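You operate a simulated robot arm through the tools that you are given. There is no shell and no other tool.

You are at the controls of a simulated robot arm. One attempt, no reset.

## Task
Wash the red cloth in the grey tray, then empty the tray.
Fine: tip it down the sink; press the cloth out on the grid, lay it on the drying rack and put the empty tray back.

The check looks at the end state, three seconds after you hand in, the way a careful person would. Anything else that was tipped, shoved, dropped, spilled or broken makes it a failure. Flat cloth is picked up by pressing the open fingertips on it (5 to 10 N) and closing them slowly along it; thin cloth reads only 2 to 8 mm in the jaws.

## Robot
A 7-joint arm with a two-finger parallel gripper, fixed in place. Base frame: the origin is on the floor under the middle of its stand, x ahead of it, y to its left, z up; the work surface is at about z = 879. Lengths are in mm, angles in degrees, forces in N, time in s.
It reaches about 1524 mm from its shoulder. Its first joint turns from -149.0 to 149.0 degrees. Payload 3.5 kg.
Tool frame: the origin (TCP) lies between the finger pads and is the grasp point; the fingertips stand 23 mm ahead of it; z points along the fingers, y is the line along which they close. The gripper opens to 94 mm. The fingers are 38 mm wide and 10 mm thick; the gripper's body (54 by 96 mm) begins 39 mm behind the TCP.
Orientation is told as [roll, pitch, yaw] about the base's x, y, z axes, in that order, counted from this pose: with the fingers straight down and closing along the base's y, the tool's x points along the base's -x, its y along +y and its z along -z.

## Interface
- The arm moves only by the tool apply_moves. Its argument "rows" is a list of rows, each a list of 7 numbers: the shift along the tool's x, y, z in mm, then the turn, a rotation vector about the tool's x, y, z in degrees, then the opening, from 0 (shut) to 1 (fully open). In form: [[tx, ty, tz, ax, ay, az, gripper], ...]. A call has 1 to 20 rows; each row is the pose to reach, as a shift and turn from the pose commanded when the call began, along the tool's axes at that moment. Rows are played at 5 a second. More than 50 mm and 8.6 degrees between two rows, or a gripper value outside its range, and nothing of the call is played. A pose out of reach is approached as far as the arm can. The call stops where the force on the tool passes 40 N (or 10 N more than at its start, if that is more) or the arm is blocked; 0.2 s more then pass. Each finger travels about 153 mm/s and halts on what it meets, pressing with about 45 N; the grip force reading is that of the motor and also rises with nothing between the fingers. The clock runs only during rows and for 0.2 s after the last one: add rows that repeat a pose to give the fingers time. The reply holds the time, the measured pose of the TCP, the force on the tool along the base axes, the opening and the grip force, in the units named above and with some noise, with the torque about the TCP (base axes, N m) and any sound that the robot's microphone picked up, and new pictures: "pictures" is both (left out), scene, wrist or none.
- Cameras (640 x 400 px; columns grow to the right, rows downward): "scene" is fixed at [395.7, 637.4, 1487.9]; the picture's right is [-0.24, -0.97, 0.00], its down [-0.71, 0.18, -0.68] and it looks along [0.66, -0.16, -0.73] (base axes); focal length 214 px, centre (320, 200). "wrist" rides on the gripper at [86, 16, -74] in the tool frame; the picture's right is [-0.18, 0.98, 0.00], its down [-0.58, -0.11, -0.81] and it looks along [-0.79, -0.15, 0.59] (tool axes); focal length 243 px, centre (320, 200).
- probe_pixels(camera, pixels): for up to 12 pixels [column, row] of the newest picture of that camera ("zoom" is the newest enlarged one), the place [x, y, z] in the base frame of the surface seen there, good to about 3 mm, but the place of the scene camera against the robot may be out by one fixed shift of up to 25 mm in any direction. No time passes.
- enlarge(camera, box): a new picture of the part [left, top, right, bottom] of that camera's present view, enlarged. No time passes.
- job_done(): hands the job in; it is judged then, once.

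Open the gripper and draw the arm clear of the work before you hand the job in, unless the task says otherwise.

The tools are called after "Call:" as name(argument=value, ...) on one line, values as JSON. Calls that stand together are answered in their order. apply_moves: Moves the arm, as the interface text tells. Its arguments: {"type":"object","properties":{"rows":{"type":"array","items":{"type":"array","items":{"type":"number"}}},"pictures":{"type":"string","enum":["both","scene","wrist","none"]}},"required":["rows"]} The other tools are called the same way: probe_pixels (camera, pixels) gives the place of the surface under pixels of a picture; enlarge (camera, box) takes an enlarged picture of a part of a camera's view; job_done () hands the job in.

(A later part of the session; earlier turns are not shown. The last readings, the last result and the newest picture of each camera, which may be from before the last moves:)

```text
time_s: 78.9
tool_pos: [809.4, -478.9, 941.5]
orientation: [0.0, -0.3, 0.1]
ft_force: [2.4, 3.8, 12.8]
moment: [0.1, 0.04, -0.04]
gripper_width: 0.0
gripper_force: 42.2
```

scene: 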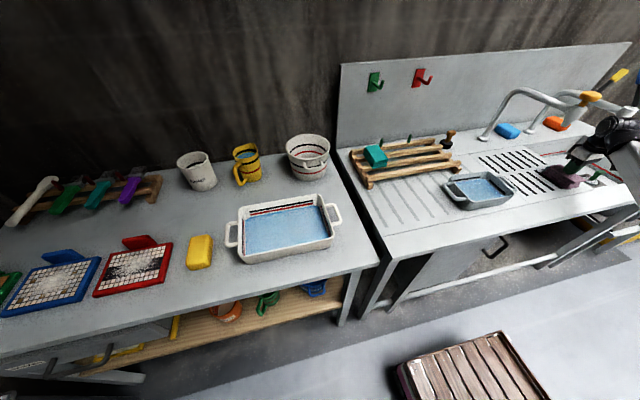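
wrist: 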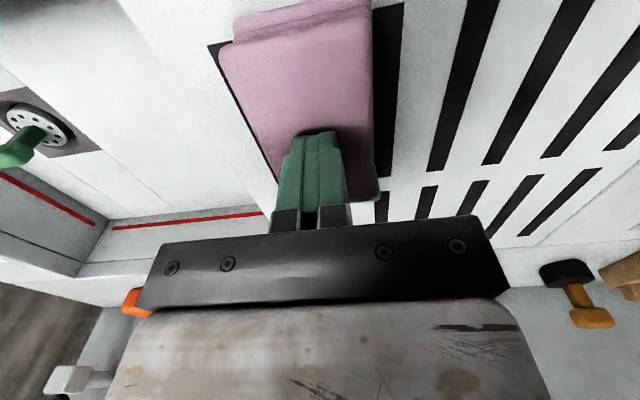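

No further change at this spot. I'll rise to look at the whole cloth.

Call:
apply_moves(rows=[[0, 0, -10, 0, 0, 0, 0], [0, 0, -25, 0, 0, 0, 0], [15, 0, -40, 0, 0, 0, 0], [35, 0, -55, 0, 0, 0, 0], [55, 0, -65, 0, 0, 0, 0], [60, 0, -70, 0, 0, 0, 0]])

Call:
enlarge(camera="wrist", box=[200, 0, 440, 220])

Call:
enlarge(camera="scene", box=[520, 130, 620, 210])

```text
time_s: 80.3
tool_pos: [748.2, -481.0, 1010.5]
orientation: [-0.1, -0.2, 0.1]
ft_force: [-0.1, -0.4, 0.2]
moment: [0.03, -0.04, -0.01]
gripper_width: 0.0
gripper_force: 42.4
```

scene: 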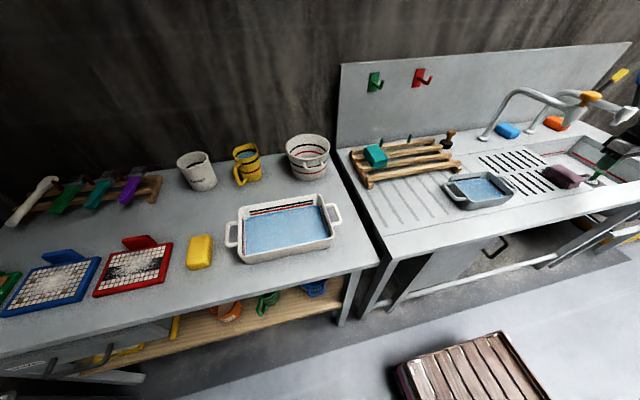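
wrist: 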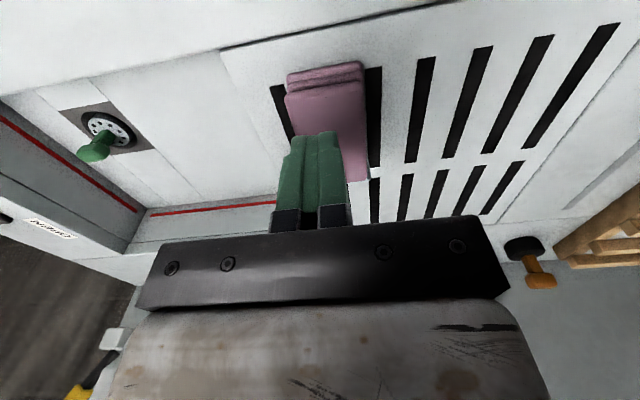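

```text
1.82 times, centred on (320, 110) of wrist
```

zoom: 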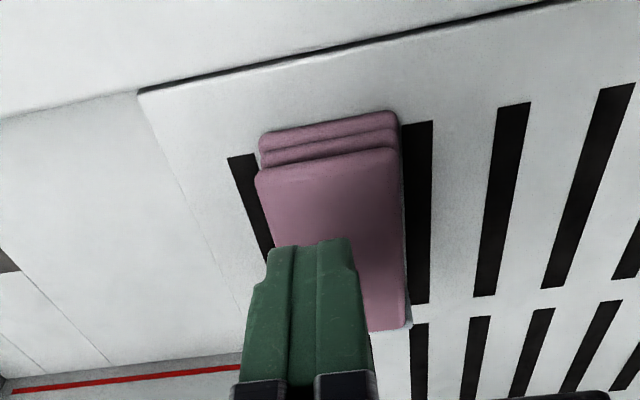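

```text
5.00 times, centred on (570, 170) of scene
```

zoom: 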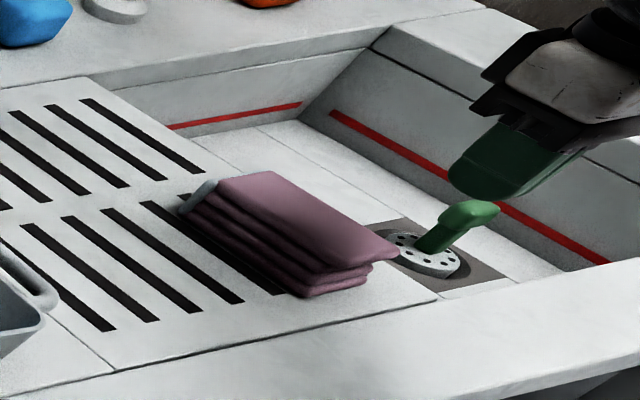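

The cloth is uniform and spot-free, lighter than when soaked. I'll press two more places along it (x≈785 and x≈832) to be thorough.

Call:
apply_moves(rows=[[-20, 2, 20, 0, 0, 0, 0], [-37, 2, 45, 0, 0, 0, 0], [-37, 2, 60, 0, 0, 0, 0], [-37, 2, 66, 0, 0, 0, 0], [-37, 2, 68, 0, 0, 0, 0], [-37, 2, 69, 0, 0, 0, 0], [-37, 2, 69, 0, 0, 0, 0], [-37, 2, 68.7, 0, 0, 0, 0], [-37, 2, 68.4, 0, 0, 0, 0], [-37, 2, 55, 0, 0, 0, 0]], pictures="wrist")

```text
time_s: 82.5
tool_pos: [787.1, -477.4, 956.9]
orientation: [-0.1, -0.3, 0.1]
ft_force: [-0.3, 0.0, 0.8]
moment: [0.01, 0.01, 0.02]
gripper_width: 0.1
gripper_force: 42.4
```

wrist: 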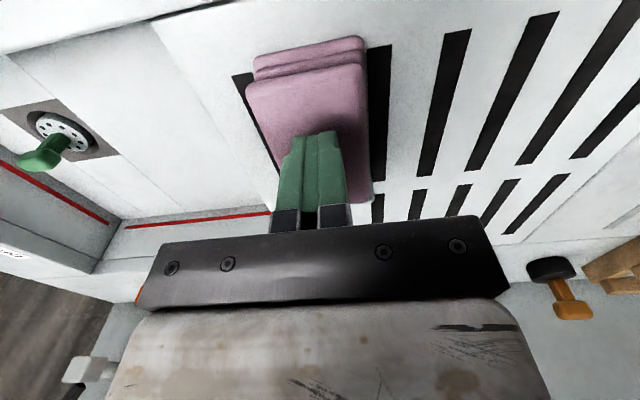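

Pressed there too; colour unchanged. One last press at x≈830, then I'll pick the cloth up.

Call:
apply_moves(rows=[[-20, 0, 0, 0, 0, 0, 0], [-43, 0, 0, 0, 0, 0, 0], [-43, 0, 8, 0, 0, 0, 0], [-43, 0, 12, 0, 0, 0, 0], [-43, 0, 14, 0, 0, 0, 0], [-43, 0, 15, 0, 0, 0, 0], [-43, 0, 15, 0, 0, 0, 0], [-43, 0, 14.7, 0, 0, 0, 0], [-43, 0, 0, 0, 0, 0, 0], [-21, 0, -20, 0, 0, 0, 0.2], [-21, 0, -20, 0, 0, 0, 0.6], [-21, 0, -20, 0, 0, 0, 1], [-21, 0, -20, 0, 0, 0, 1]])

Call:
probe_pixels(camera="wrist", pixels=[[300, 60], [300, 90], [300, 120], [300, 150], [340, 60], [340, 100], [340, 140]])

```text
time_s: 85.3
tool_pos: [807.2, -476.1, 977.6]
orientation: [-0.1, -0.1, 0.1]
ft_force: [0.7, 0.7, -0.2]
moment: [-0.03, 0.01, -0.01]
gripper_width: 93.8
gripper_force: 0.0
```

scene: 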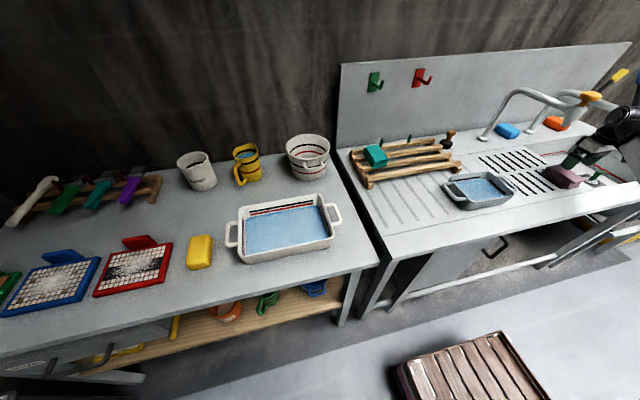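
wrist: 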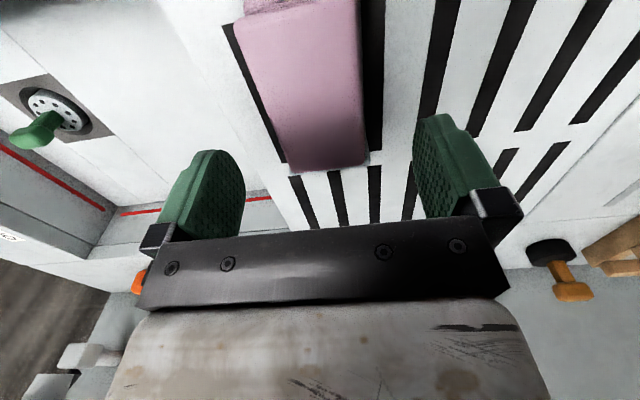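

```text
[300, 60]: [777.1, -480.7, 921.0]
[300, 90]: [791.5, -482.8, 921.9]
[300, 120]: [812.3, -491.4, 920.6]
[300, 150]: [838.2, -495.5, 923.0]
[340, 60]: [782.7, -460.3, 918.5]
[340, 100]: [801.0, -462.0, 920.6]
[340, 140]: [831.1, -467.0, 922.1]
```

Cloth is uniform and pressed out. Centre is near y≈-478; I'll descend around it, grip fully and lift slowly.

Call:
apply_moves(rows=[[0, -1, 15, 0, 0, 0, 1], [0, -2, 35, 0, 0, 0, 1], [0, -2, 55, 0, 0, 0, 1], [0, -2, 68, 0, 0, 0, 1], [0, -2, 70, 0, 0, 0, 1], [0, -2, 70, 0, 0, 0, 0.8], [0, -2, 70, 0, 0, 0, 0.65], [0, -2, 70, 0, 0, 0, 0.5], [0, -2, 70, 0, 0, 0, 0.3], [0, -2, 70, 0, 0, 0, 0], [0, -2, 70, 0, 0, 0, 0], [0, -2, 70, 0, 0, 0, 0], [0, -2, 67, 0, 0, 0, 0], [0, -2, 62, 0, 0, 0, 0], [0, -2, 56, 0, 0, 0, 0], [0, -2, 50, 0, 0, 0, 0]])

```text
time_s: 88.7
tool_pos: [807.3, -480.4, 924.6]
orientation: [-0.2, -0.2, 0.1]
ft_force: [0.4, 0.1, -0.3]
moment: [0.02, -0.03, -0.01]
gripper_width: 63.0
gripper_force: 45.2
```

scene: 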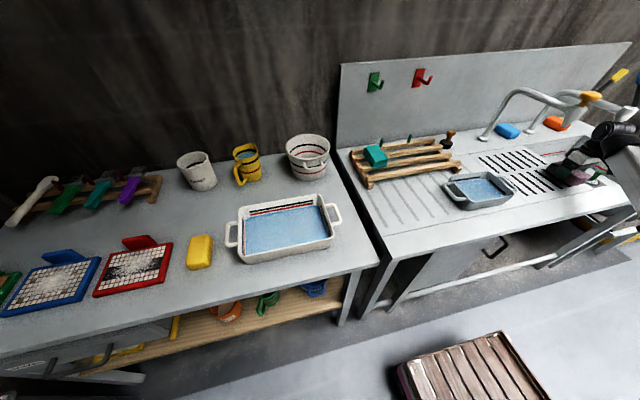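
wrist: 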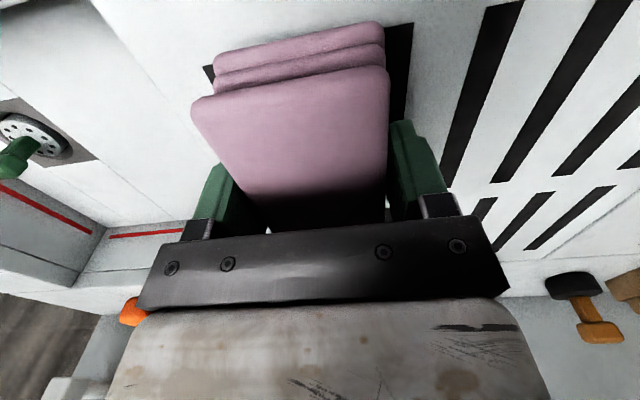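

Cloth held, noticeably lighter than before pressing. Lifting and retreating to x≈740, then moving +y past nozzle 1 toward the rack.

Call:
apply_moves(rows=[[0, 0, -8, 0, 0, 0, 0], [0, 0, -18, 0, 0, 0, 0], [4, 0, -30, 0, 0, 0, 0], [12, 0, -42, 0, 0, 0, 0], [24, 0, -54, 0, 0, 0, 0], [38, 0, -66, 0, 0, 0, 0], [52, 6, -76, 0, 0, 0, 0], [62, 18, -82, 0, 0, 0, 0], [68, 36, -84, 0, 0, 0, 0], [70, 58, -84, 0, 0, 0, 0], [70, 82, -84, 0, 0, 0, 0], [70, 107, -84, 0, 0, 0, 0], [70, 132, -84, 0, 0, 0, 0], [70, 157, -84, 0, 0, 0, 0], [70, 182, -84, 0, 0, 0, 0], [70, 207, -84, 0, 0, 0, 0], [70, 232, -84, 0, 0, 0, 0], [70, 257, -84, 0, 0, 0, 0], [70, 275, -84, 0, 0, 0, 0], [70, 285, -84, 0, 0, 0, 0]])

```text
time_s: 92.9
tool_pos: [736.9, -195.7, 1010.2]
orientation: [-0.1, -0.3, 0.0]
ft_force: [-0.4, 0.5, -0.4]
moment: [0.01, -0.03, 0.01]
gripper_width: 63.1
gripper_force: 44.8
```

scene: 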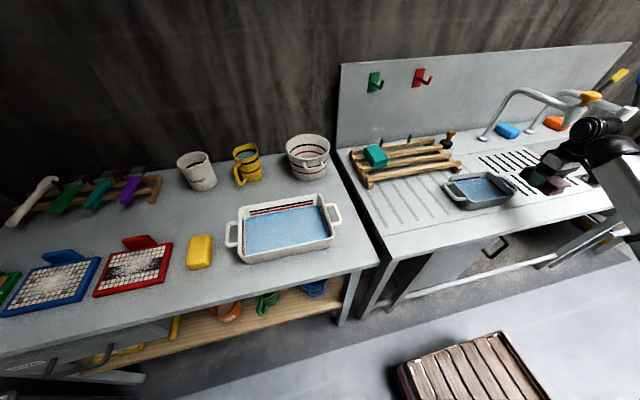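
wrist: 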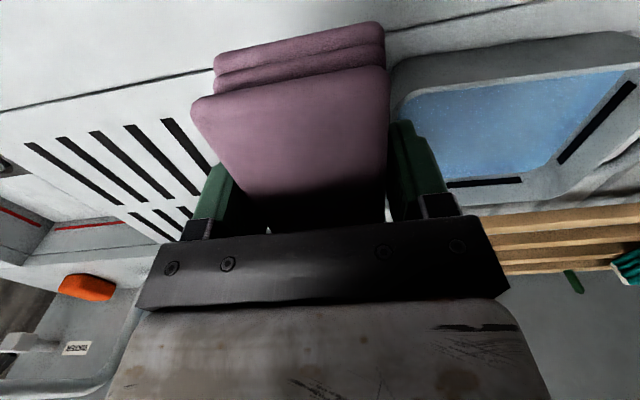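

Next, diagonally over the tray to in front of the rack's free middle section (≈(940,90)), rising slightly as reach grows.

Call:
apply_moves(rows=[[-5, 8, 0, 0, 0, 0, 0], [-15, 22, 0, 0, 0, 0, 0], [-28, 40, 0, 0, 0, 0, 0], [-42, 60, -3, 0, 0, 0, 0], [-56, 80, -6, 0, 0, 0, 0], [-70, 100, -9, 0, 0, 0, 0], [-84, 120, -12, 0, 0, 0, 0], [-98, 140, -15, 0, 0, 0, 0], [-112, 160, -18, 0, 0, 0, 0], [-126, 180, -21, 0, 0, 0, 0], [-140, 200, -24, 0, 0, 0, 0], [-154, 220, -27, 0, 0, 0, 0], [-168, 238, -30, 0, 0, 0, 0], [-180, 254, -30, 0, 0, 0, 0], [-190, 268, -30, 0, 0, 0, 0], [-198, 280, -30, 0, 0, 0, 0], [-202, 286, -30, 0, 0, 0, 0], [-202, 286, -30, 0, 0, 0, 0]])

```text
time_s: 96.7
tool_pos: [937.3, 92.6, 1039.2]
orientation: [0.0, -0.2, 0.0]
ft_force: [0.1, -0.7, 0.0]
moment: [0.01, -0.01, -0.01]
gripper_width: 63.4
gripper_force: 45.2
```

scene: 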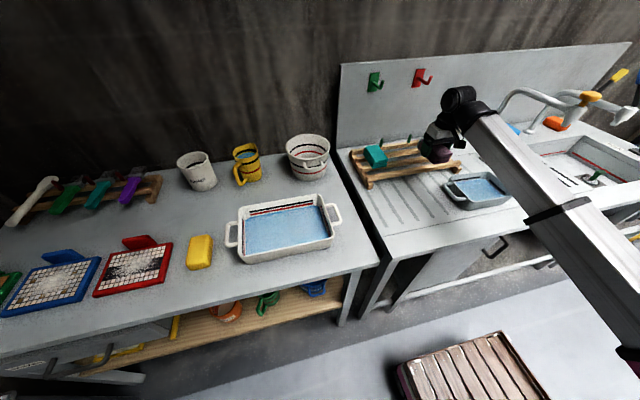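
wrist: 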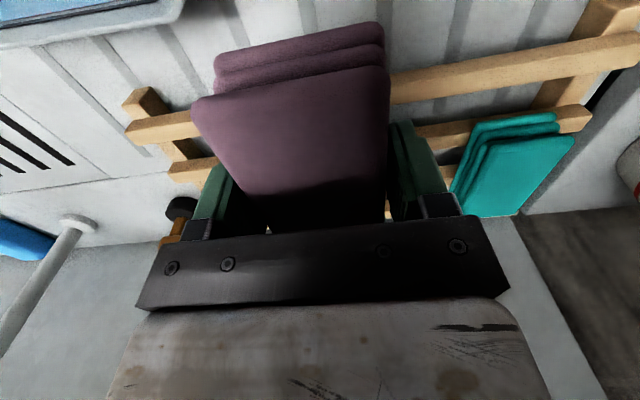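

I'll probe the rack slats and the teal cloth from this view.

Call:
probe_pixels(camera="wrist", pixels=[[160, 122], [170, 132], [480, 75], [620, 50], [190, 165], [200, 172], [430, 130], [575, 115], [480, 145], [460, 200], [510, 180], [520, 215]])

Call:
enlarge(camera="scene", box=[340, 120, 480, 200])

```text
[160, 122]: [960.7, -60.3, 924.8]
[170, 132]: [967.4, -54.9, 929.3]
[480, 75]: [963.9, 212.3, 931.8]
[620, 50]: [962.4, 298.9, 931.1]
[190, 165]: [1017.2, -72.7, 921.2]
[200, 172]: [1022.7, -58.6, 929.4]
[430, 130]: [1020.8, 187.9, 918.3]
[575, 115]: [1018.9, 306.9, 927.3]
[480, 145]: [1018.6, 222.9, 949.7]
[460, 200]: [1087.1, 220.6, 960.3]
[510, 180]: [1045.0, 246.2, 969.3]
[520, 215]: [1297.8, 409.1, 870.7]
```

```text
4.57 times, centred on (410, 160) of scene
```

zoom: 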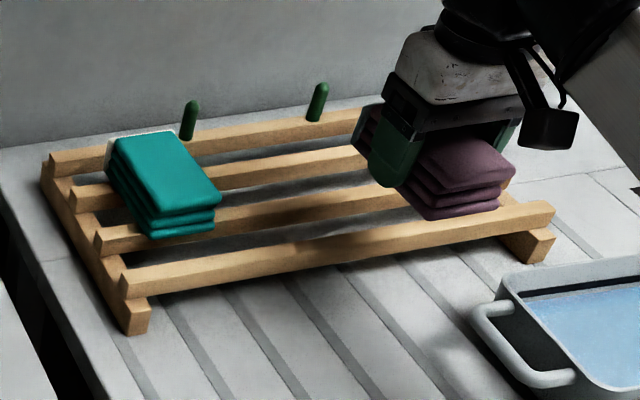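

Slats at x≈964, 1019, 1075, 1130 with top z≈930; teal cloth is at y≥215, free space in the middle. I'll lay the red cloth at (1048,105) across the two middle slats.

Call:
apply_moves(rows=[[-8, 1, 0, 0, 0, 0, 0], [-22, 3, 0, 0, 0, 0, 0], [-40, 5, 0, 0, 0, 0, 0], [-58, 7, 0, 0, 0, 0, 0], [-76, 9, 0, 0, 0, 0, 0], [-92, 11, 0, 0, 0, 0, 0], [-104, 12, 4, 0, 0, 0, 0], [-111, 12, 12, 0, 0, 0, 0], [-111, 12, 24, 0, 0, 0, 0], [-111, 12, 38, 0, 0, 0, 0], [-111, 12, 52, 0, 0, 0, 0], [-111, 12, 64, 0, 0, 0, 0], [-111, 12, 72, 0, 0, 0, 0], [-111, 12, 76, 0, 0, 0, 0]])

Call:
enlarge(camera="scene", box=[340, 120, 480, 200])

```text
time_s: 99.7
tool_pos: [1049.0, 104.2, 964.5]
orientation: [-0.1, -0.2, 0.1]
ft_force: [0.7, 0.0, 0.4]
moment: [-0.01, -0.05, -0.01]
gripper_width: 63.2
gripper_force: 45.1
```

scene: 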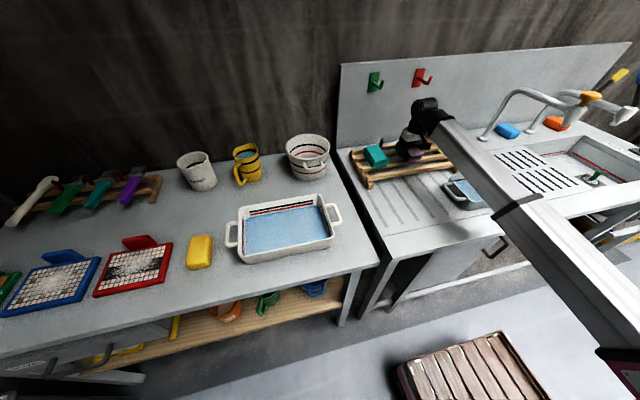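
wrist: 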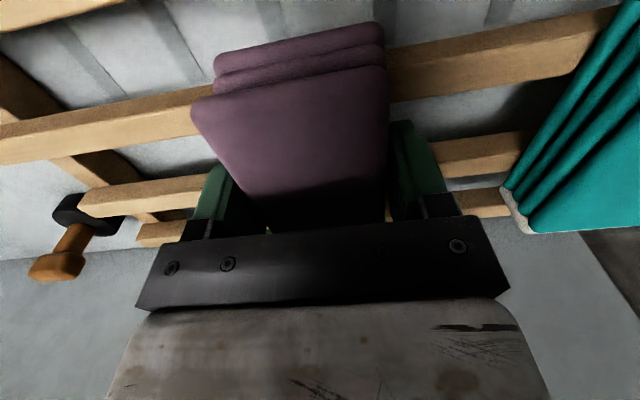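

```text
4.57 times, centred on (410, 160) of scene
```

zoom: 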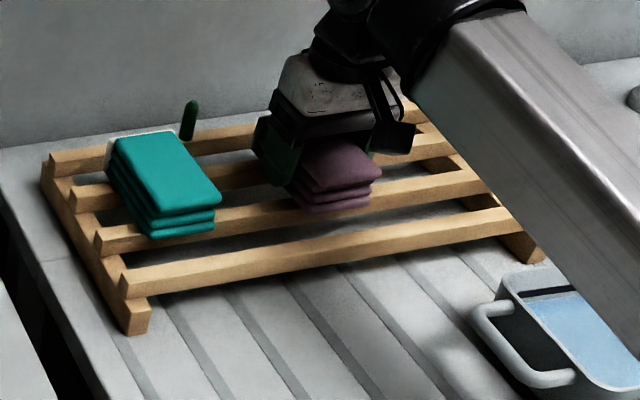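

Cloth is just above the slats (tool z 964, contact expected ~957). Lowering gently.

Call:
apply_moves(rows=[[0, 0, 2, 0, 0, 0, 0], [0, 0, 4, 0, 0, 0, 0], [0, 0, 5.5, 0, 0, 0, 0], [0, 0, 6.5, 0, 0, 0, 0], [0, 0, 7.5, 0, 0, 0, 0]], pictures="none")

```text
time_s: 100.9
tool_pos: [1050.0, 104.8, 957.4]
orientation: [-0.1, -0.1, 0.1]
ft_force: [0.2, 0.0, 0.4]
moment: [0.02, 0.03, 0.03]
gripper_width: 63.2
gripper_force: 45.3
```

Call:
apply_moves(rows=[[0, 0, 1, 0, 0, 0, 0], [0, 0, 2, 0, 0, 0, 0], [0, 0, 2, 0, 0, 0, 0]], pictures="wrist")

```text
time_s: 101.7
tool_pos: [1049.5, 105.0, 955.9]
orientation: [-0.1, -0.3, 0.2]
ft_force: [2.7, 2.3, 19.5]
moment: [0.16, 0.02, 0.03]
gripper_width: 63.2
gripper_force: 44.7
```

wrist: 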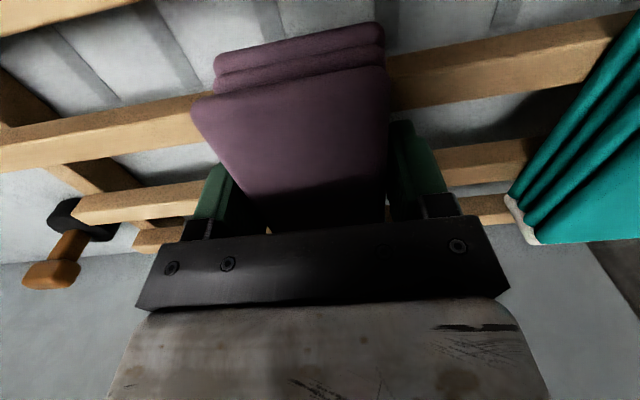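

Contact felt (19.5 N), so the cloth rests on the slats. I'll ease up 1.5 mm, open slowly, and rise straight up.

Call:
apply_moves(rows=[[0, 0, -1.5, 0, 0, 0, 0], [0, 0, -1.5, 0, 0, 0, 0.62], [0, 0, -1.5, 0, 0, 0, 0.72], [0, 0, -1.5, 0, 0, 0, 0.85], [0, 0, -1.5, 0, 0, 0, 0.9], [0, 0, -10, 0, 0, 0, 0.9], [0, 0, -25, 0, 0, 0, 0.9], [0, 0, -45, 0, 0, 0, 0.9], [0, 0, -65, 0, 0, 0, 0.9], [0, 0, -85, 0, 0, 0, 0.9], [20, 0, -95, 0, 0, 0, 0.9], [50, 0, -95, 0, 0, 0, 0.9], [80, 0, -95, 0, 0, 0, 0.9], [110, 0, -90, 0, 0, 0, 0.9]])

Call:
enlarge(camera="scene", box=[340, 120, 480, 200])

```text
time_s: 104.7
tool_pos: [937.6, 105.4, 1040.9]
orientation: [-0.1, -0.2, 0.1]
ft_force: [0.3, 0.0, -0.1]
moment: [-0.02, -0.02, 0.01]
gripper_width: 84.6
gripper_force: 0.0
```

scene: 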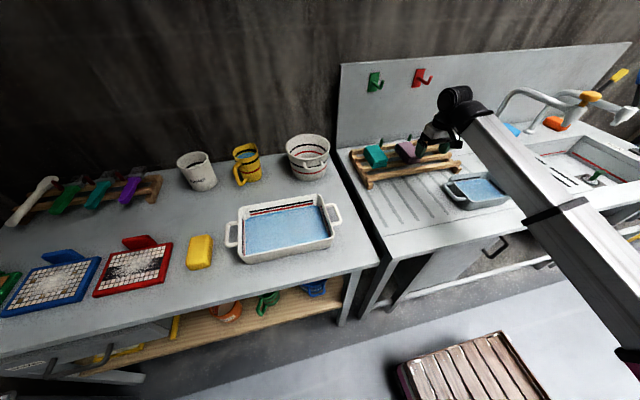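
wrist: 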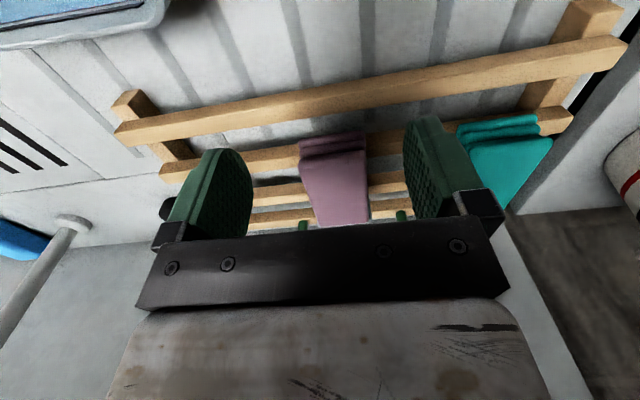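

```text
4.57 times, centred on (410, 160) of scene
```

zoom: 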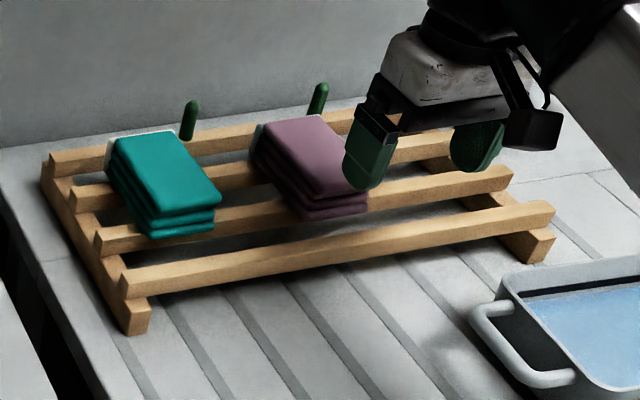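

The cloth lies flat on the rack next to the teal one. A closer look at its state before dealing with the tray.

Call:
enlarge(camera="wrist", box=[270, 110, 400, 240])

Call:
enlarge(camera="scene", box=[430, 160, 530, 220])

```text
3.08 times, centred on (335, 175) of wrist
```

zoom: 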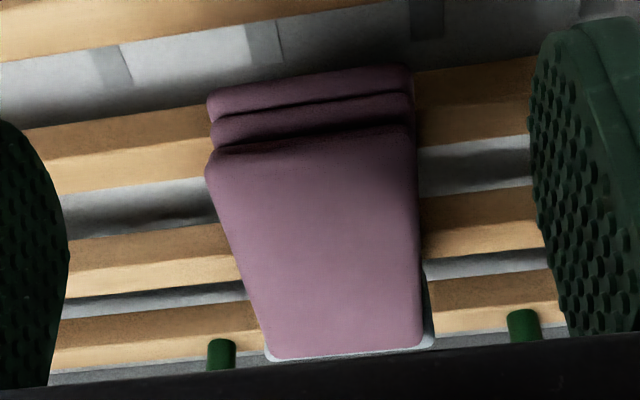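

```text
6.40 times, centred on (480, 190) of scene
```

zoom: 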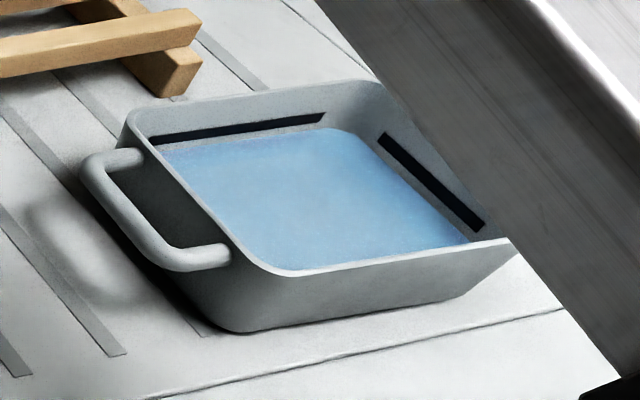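

The cloth is clean, pressed and resting on the rack (its white tag also has the wet bluish tint, so the tint is dampness). Now the tray: I plan to pinch its near long wall, so I'll move back to view that wall and handles from the robot side.

Call:
apply_moves(rows=[[20, -10, 0, 0, 0, 0, 0.9], [55, -25, 5, 0, 0, 0, 0.9], [95, -45, 15, 0, 0, 0, 0.9], [135, -65, 25, 0, 0, 0, 0.9], [175, -90, 35, 0, 0, 0, 0.9], [210, -115, 42, 0, 0, 0, 0.9], [240, -145, 50, 0, 0, 0, 0.9], [255, -168, 55, 0, 0, 0, 0.9], [260, -170, 55, 0, 0, 0, 0.9]])

```text
time_s: 106.7
tool_pos: [682.1, -68.9, 991.3]
orientation: [-0.1, -0.2, 0.1]
ft_force: [-0.4, -0.4, 0.5]
moment: [0.0, -0.02, -0.03]
gripper_width: 84.6
gripper_force: 0.1
```

scene: 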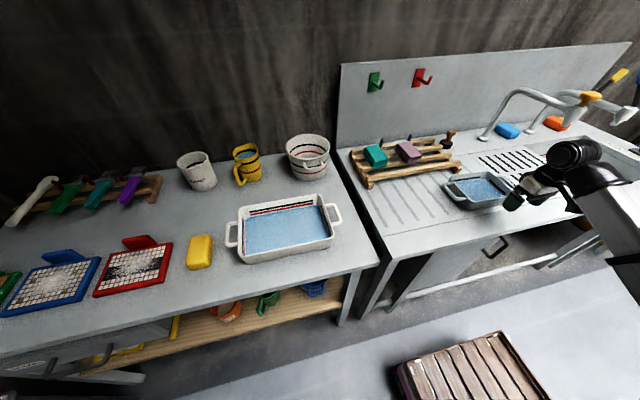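
wrist: 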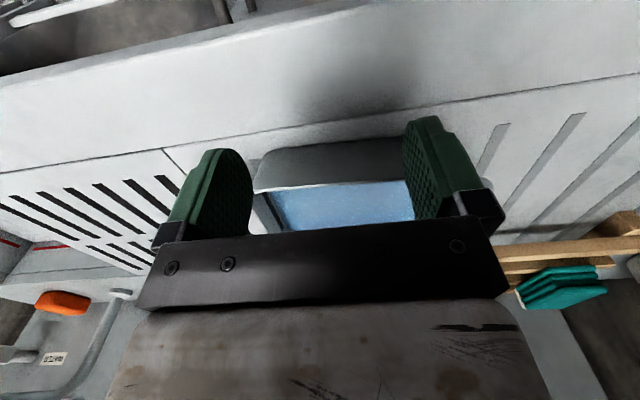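

Call:
enlarge(camera="wrist", box=[240, 110, 420, 240])

Call:
probe_pixels(camera="wrist", pixels=[[330, 146], [330, 155], [330, 163], [330, 172], [330, 180], [330, 184], [390, 142], [390, 160], [390, 177], [270, 152], [265, 170], [258, 186]])

```text
3.08 times, centred on (330, 175) of wrist
```

zoom: 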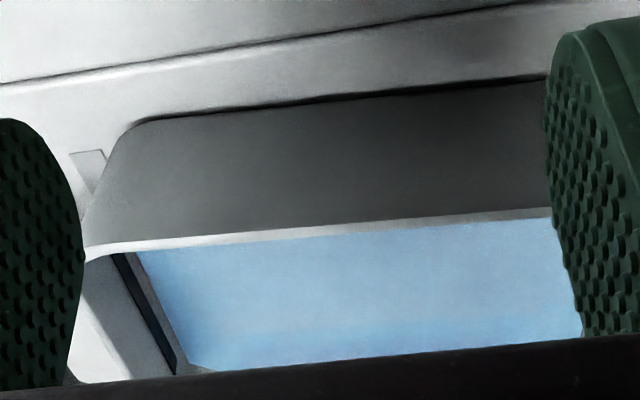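

```text
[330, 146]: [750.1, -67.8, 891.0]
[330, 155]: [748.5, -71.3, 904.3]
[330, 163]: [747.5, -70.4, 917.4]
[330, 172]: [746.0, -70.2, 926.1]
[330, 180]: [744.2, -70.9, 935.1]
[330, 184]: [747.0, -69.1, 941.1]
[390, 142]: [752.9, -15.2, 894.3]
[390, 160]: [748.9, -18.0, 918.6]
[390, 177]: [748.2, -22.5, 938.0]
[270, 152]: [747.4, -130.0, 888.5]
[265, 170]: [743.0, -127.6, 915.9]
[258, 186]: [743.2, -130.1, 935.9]
```

The near wall's outer face runs from x≈744 (rim, z 937) to x≈750 (z 891), i.e. leaning ~7.5°. I'll rotate the hand 90° about vertical (camera to the −y side) so the jaws close along x.

Call:
apply_moves(rows=[[0, 0, 0, 0, 0, -8, 0.5], [0, 0, 0, 0, 0, -16, 0.5], [0, 0, 0, 0, 0, -24, 0.5], [0, 0, 0, 0, 0, -32, 0.5], [0, 0, 0, 0, 0, -40, 0.5], [0, 0, 0, 0, 0, -48, 0.5], [0, 0, 0, 0, 0, -56, 0.5], [0, 0, 0, 0, 0, -64, 0.5], [0, 0, 0, 0, 0, -72, 0.5], [0, 0, 0, 0, 0, -80, 0.5], [0, 0, 0, 0, 0, -87, 0.5], [0, 0, 0, 0, 0, -90, 0.5], [0, 0, 0, 0, 0, -90, 0.5]])

```text
time_s: 109.5
tool_pos: [680.0, -66.6, 989.1]
orientation: [-0.3, 0.1, 90.2]
ft_force: [0.2, -0.5, -0.4]
moment: [0.01, 0.02, 0.03]
gripper_width: 47.2
gripper_force: 0.1
```

scene: 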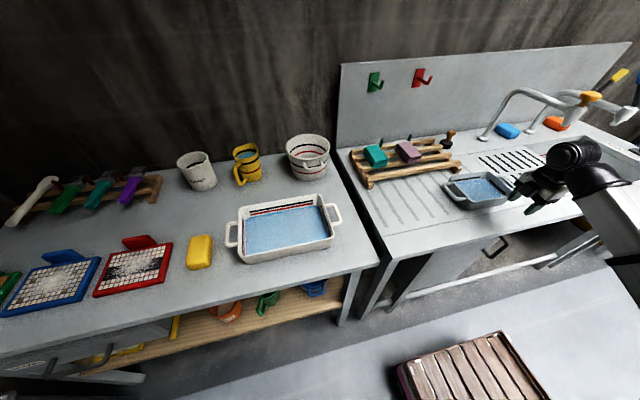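
wrist: 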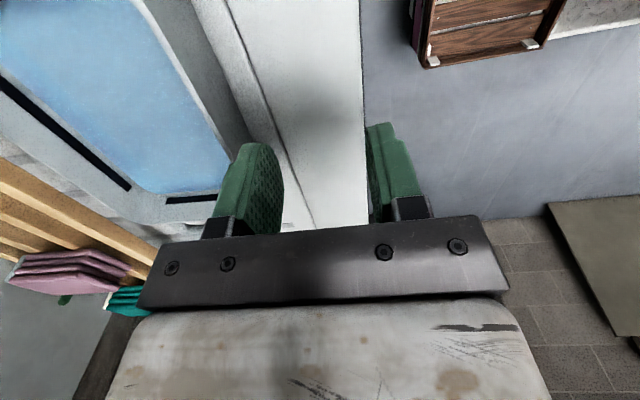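

Yaw is 90°. Now I tilt 7.5° (finger tips toward +x, matching the wall) and position above the near wall at (750,-63).

Call:
apply_moves(rows=[[0, -10, 0, 2.5, 0, 0, 0.5], [-1, -25, 0, 5, 0, 0, 0.5], [-2, -40, 0, 7.5, 0, 0, 0.5], [-3, -55, 0, 7.5, 0, 0, 0.5], [-4, -66, 0, 7.5, 0, 0, 0.5], [-4, -70, 0, 7.5, 0, 0, 0.5], [-4, -70, 0, 7.5, 0, 0, 0.5]])

Call:
enlarge(camera="scene", box=[430, 140, 540, 230])

```text
time_s: 111.1
tool_pos: [749.1, -61.8, 986.8]
orientation: [-7.8, 0.0, 90.1]
ft_force: [-1.0, -0.3, 0.9]
moment: [-0.01, 0.01, -0.03]
gripper_width: 47.1
gripper_force: 0.2
```

scene: 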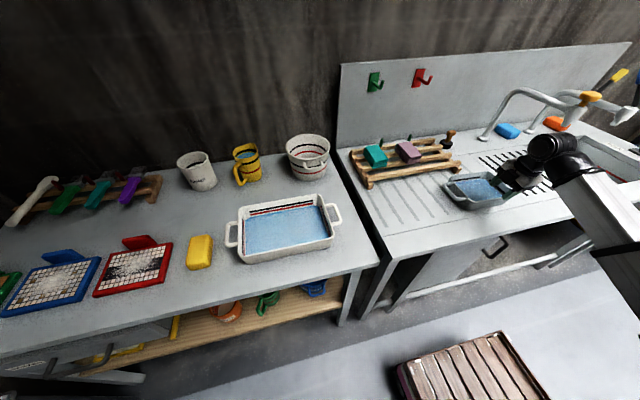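
wrist: 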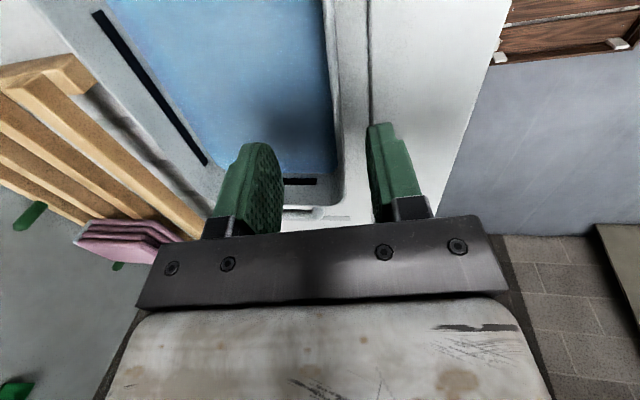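

```text
4.44 times, centred on (485, 185) of scene
```

zoom: 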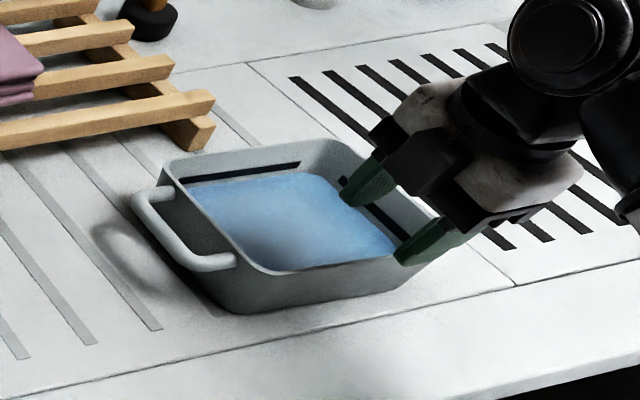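

The rim passes between the fingers. I'll probe the wall's top to confirm its position and thickness.

Call:
probe_pixels(camera="wrist", pixels=[[327, 40], [332, 40], [336, 40], [340, 40], [333, 100], [338, 100], [343, 100], [348, 100], [340, 150], [346, 180], [352, 100], [345, 130]])

Call:
enlarge(camera="wrist", box=[260, 0, 420, 240])

```text
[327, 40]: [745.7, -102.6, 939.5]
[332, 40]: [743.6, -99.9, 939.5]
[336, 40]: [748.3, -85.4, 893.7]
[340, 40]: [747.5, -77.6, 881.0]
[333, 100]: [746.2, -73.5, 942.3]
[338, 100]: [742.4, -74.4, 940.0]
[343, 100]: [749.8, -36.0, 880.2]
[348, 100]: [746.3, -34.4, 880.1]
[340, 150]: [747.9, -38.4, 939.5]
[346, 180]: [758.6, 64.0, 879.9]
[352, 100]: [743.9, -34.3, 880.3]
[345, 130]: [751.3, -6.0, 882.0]
```

```text
1.67 times, centred on (340, 120) of wrist
```

zoom: 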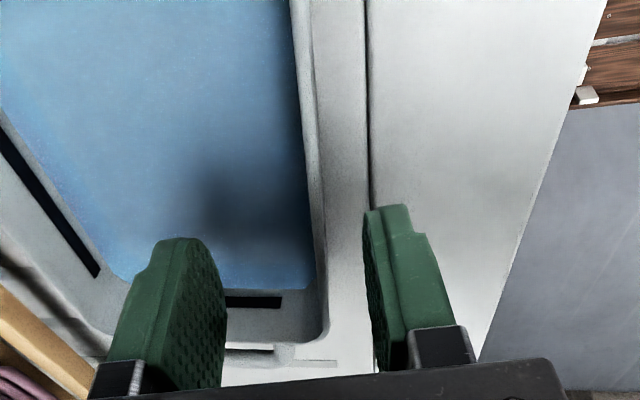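

Wall mid is at x≈748 – aligned with the TCP at 749. Descending vertically 69 mm so the pads straddle the wall (tips end ~14 mm above the bench).

Call:
apply_moves(rows=[[0, 1.35, 9.9, 0, 0, 0, 0.5], [0, 3.0, 21.8, 0, 0, 0, 0.5], [0, 4.7, 34.7, 0, 0, 0, 0.5], [0, 6.3, 46.6, 0, 0, 0, 0.5], [0, 7.7, 56.5, 0, 0, 0, 0.5], [0, 8.8, 64.4, 0, 0, 0, 0.5], [0, 9.3, 68.4, 0, 0, 0, 0.5], [0, 9.3, 68.4, 0, 0, 0, 0.5]])

Call:
enlarge(camera="scene", box=[430, 140, 540, 230])

```text
time_s: 112.9
tool_pos: [750.6, -63.1, 918.4]
orientation: [-7.7, 0.1, 90.1]
ft_force: [-0.4, 0.9, 0.5]
moment: [-0.03, 0.02, 0.01]
gripper_width: 47.0
gripper_force: 0.0
```

scene: 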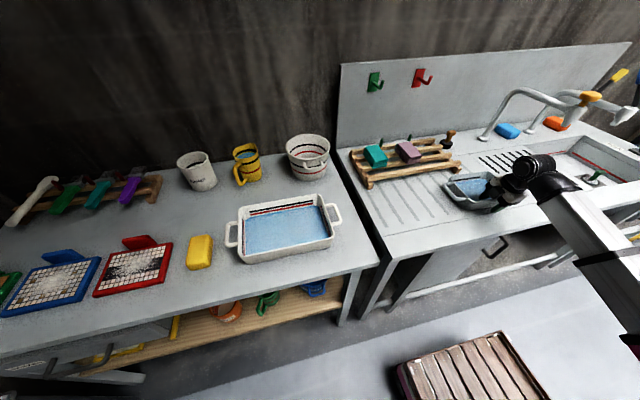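
wrist: 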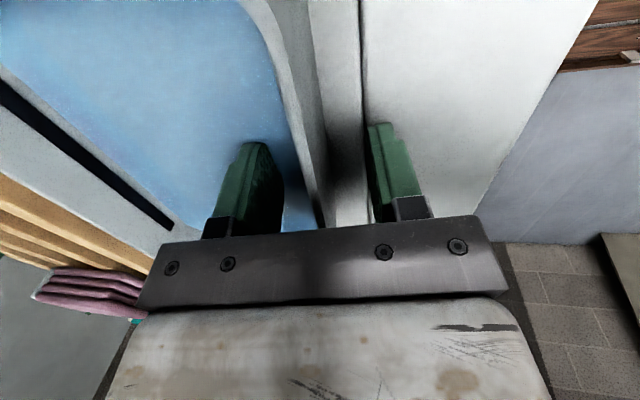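

```text
4.44 times, centred on (485, 185) of scene
```

zoom: 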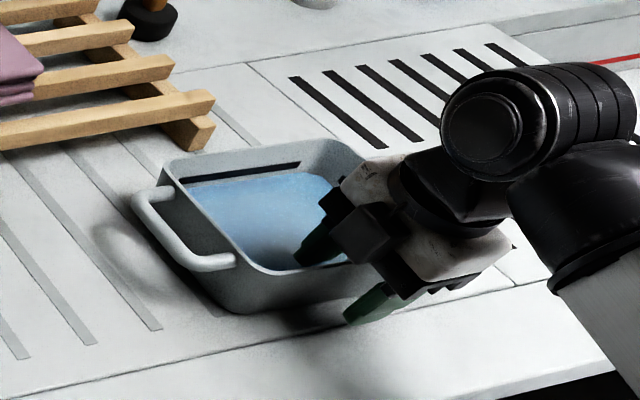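

Both pads straddle the near wall. Closing slowly onto the wall.

Call:
apply_moves(rows=[[0, 0, 0, 0, 0, 0, 0.35], [0, 0, 0, 0, 0, 0, 0.25], [0, 0, 0, 0, 0, 0, 0.18], [0, 0, 0, 0, 0, 0, 0.13], [0, 0, 0, 0, 0, 0, 0.09], [0, 0, 0, 0, 0, 0, 0.05], [0, 0, 0, 0, 0, 0, 0], [0, 0, 0, 0, 0, 0, 0], [0, 0, 0, 0, 0, 0, 0], [0, 0, 0, 0, 0, 0, 0]])

```text
time_s: 115.1
tool_pos: [749.5, -61.9, 918.4]
orientation: [-7.7, 0.1, 90.1]
ft_force: [1.9, -1.3, -0.8]
moment: [0.16, 0.35, -0.08]
gripper_width: 3.8
gripper_force: 44.9
```

scene: 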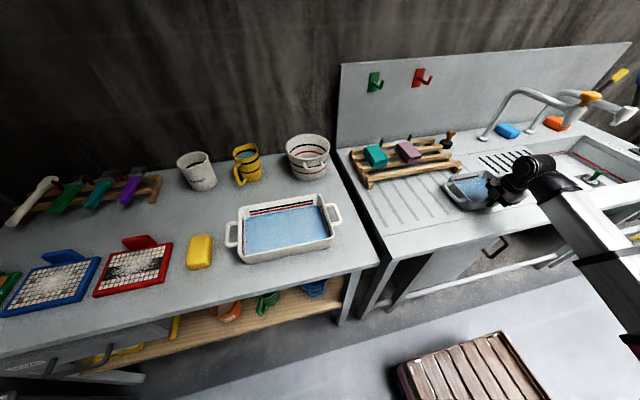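
wrist: 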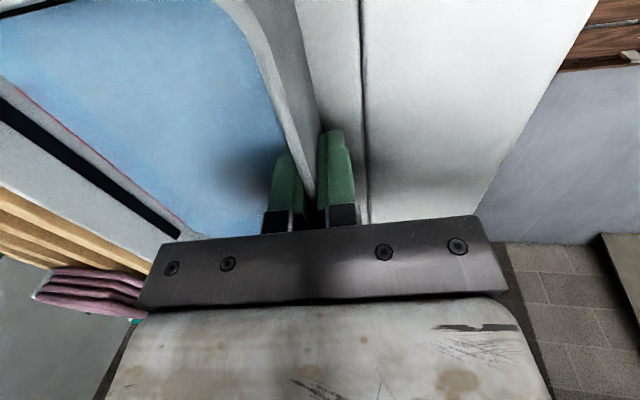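

Gripped: 3.8 mm wall, 45 N. A red line became visible at the far waterline, so I'll check whether the tray tilted.

Call:
enlarge(camera="scene", box=[430, 140, 540, 230])

Call:
enlarge(camera="wrist", box=[0, 0, 380, 240])

Call:
probe_pixels(camera="wrist", pixels=[[150, 100], [60, 60], [220, 60], [100, 180], [175, 228], [40, 140], [270, 100], [245, 30], [200, 130], [240, 180]])

```text
4.44 times, centred on (485, 185) of scene
```

zoom: 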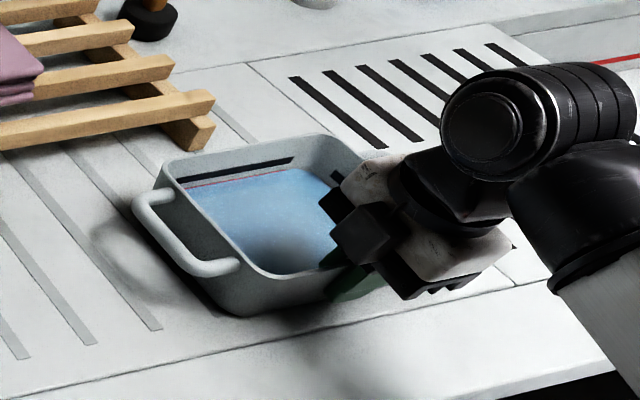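

```text
1.67 times, centred on (190, 120) of wrist
```

zoom: 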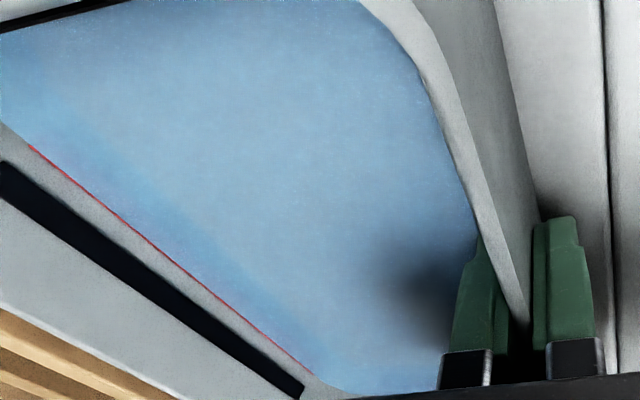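

```text
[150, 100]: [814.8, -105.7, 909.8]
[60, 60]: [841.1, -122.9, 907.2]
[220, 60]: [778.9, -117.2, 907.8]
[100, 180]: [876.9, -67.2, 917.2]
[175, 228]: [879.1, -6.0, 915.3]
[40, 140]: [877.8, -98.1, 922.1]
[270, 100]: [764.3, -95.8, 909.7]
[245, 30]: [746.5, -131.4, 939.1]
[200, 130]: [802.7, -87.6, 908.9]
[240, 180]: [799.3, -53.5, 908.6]
```

I'll check the rim heights on the far side against the near side to quantify any tilt.

Call:
probe_pixels(camera="wrist", pixels=[[10, 182], [30, 195], [60, 212], [100, 235], [20, 188], [80, 223], [300, 165], [310, 190], [285, 120], [255, 50]])

Call:
probe_pixels(camera="zoom", pixels=[[5, 305], [60, 335], [120, 370], [20, 315], [90, 352], [400, 20], [430, 80], [470, 160], [500, 250]])

```text
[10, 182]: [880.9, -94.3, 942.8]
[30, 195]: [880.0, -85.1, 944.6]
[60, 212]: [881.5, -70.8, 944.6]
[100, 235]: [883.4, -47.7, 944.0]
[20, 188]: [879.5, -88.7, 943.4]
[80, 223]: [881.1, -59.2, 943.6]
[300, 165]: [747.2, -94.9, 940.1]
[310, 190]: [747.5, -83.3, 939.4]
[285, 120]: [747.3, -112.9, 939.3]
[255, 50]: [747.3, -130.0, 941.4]
```

```text
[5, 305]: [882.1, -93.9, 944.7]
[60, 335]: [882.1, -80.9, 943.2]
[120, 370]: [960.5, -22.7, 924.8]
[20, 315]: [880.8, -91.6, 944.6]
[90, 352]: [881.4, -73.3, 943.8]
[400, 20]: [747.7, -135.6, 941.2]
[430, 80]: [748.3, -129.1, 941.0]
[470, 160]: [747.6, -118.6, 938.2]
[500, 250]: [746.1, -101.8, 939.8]
```

Far rim is at 944 and near rim at 940: only ~1.8° tilt, held flush. I'll lift 12 mm slowly while levelling by 1.8°, and check weight and hold.

Call:
apply_moves(rows=[[0, -0.3, -2, 0, 0, 0, 0], [0, -0.5, -4, -0.5, 0, 0, 0], [0, -0.8, -6, -1.0, 0, 0, 0], [0, -1.1, -8, -1.5, 0, 0, 0], [0, -1.35, -10, -1.8, 0, 0, 0], [0, -1.6, -12, -1.8, 0, 0, 0], [0, -1.6, -12, -1.8, 0, 0, 0]])

Call:
enlarge(camera="scene", box=[430, 140, 540, 230])

Call:
probe_pixels(camera="wrist", pixels=[[10, 182], [30, 195], [60, 212], [80, 223], [300, 165], [310, 190], [285, 120], [150, 100], [220, 60]])

```text
time_s: 116.7
tool_pos: [749.4, -64.0, 930.0]
orientation: [-5.8, 0.1, 90.1]
ft_force: [0.8, 0.0, -6.0]
moment: [-0.02, 0.41, -0.01]
gripper_width: 3.8
gripper_force: 45.3
```

scene: 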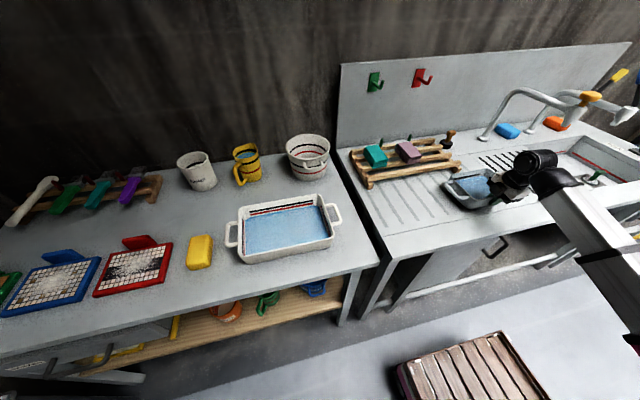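
wrist: 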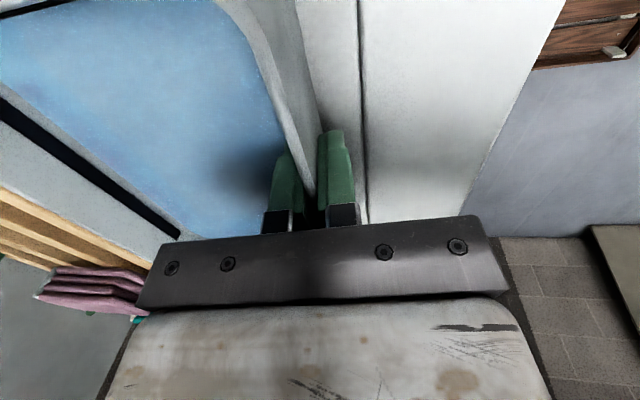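

```text
4.44 times, centred on (485, 185) of scene
```

zoom: 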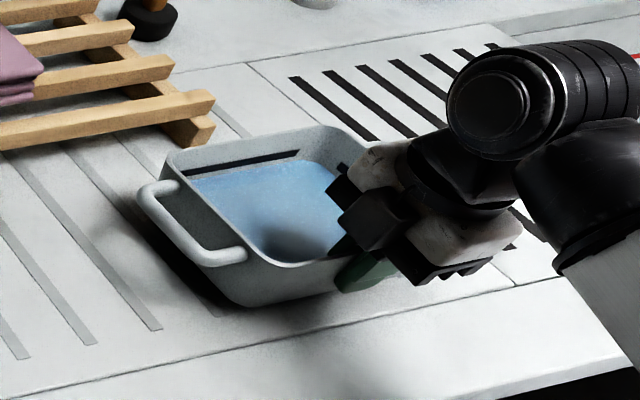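

```text
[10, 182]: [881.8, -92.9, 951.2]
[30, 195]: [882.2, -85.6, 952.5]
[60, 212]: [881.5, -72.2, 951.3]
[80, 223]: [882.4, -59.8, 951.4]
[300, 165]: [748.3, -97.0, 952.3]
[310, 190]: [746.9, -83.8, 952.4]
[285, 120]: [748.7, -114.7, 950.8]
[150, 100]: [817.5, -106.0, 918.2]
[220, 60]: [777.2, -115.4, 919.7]
```

Excellent: the tray hangs level (rim 951–952 all round), 6 N weight, firm grip. Lifting it smoothly to z≈995.

Call:
apply_moves(rows=[[0, -0.4, -4, 0, 0, 0, 0], [0, -1.1, -11, 0, 0, 0, 0], [0, -2.0, -20, 0, 0, 0, 0], [0, -3.0, -30, 0, 0, 0, 0], [0, -4.0, -40, 0, 0, 0, 0], [0, -5.0, -50, 0, 0, 0, 0], [0, -5.9, -58, 0, 0, 0, 0], [0, -6.4, -63, 0, 0, 0, 0], [0, -6.6, -65, 0, 0, 0, 0], [0, -6.6, -65, 0, 0, 0, 0]])

Call:
enlarge(camera="scene", box=[430, 120, 560, 230])

```text
time_s: 118.9
tool_pos: [750.2, -61.8, 998.0]
orientation: [-5.9, 0.1, 90.1]
ft_force: [-0.1, -0.1, -5.9]
moment: [-0.03, 0.37, -0.03]
gripper_width: 3.6
gripper_force: 44.8
```

scene: 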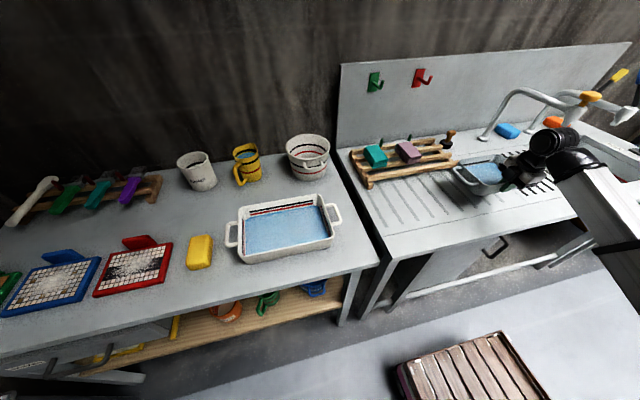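
wrist: 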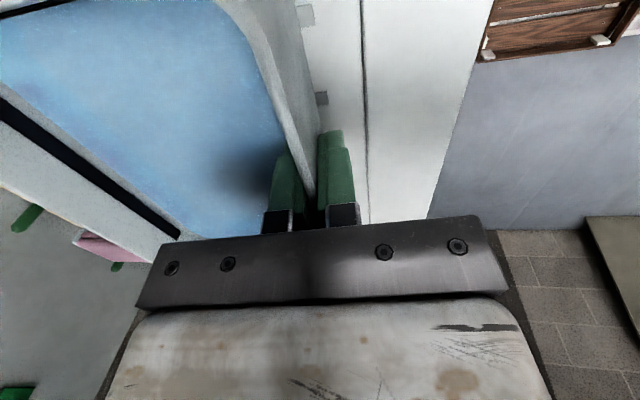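

```text
3.64 times, centred on (495, 175) of scene
```

zoom: 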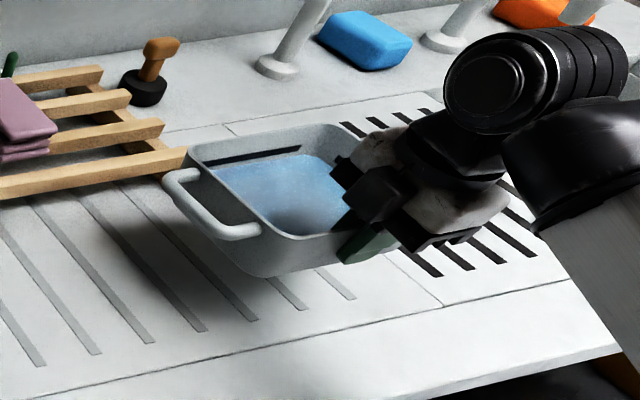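

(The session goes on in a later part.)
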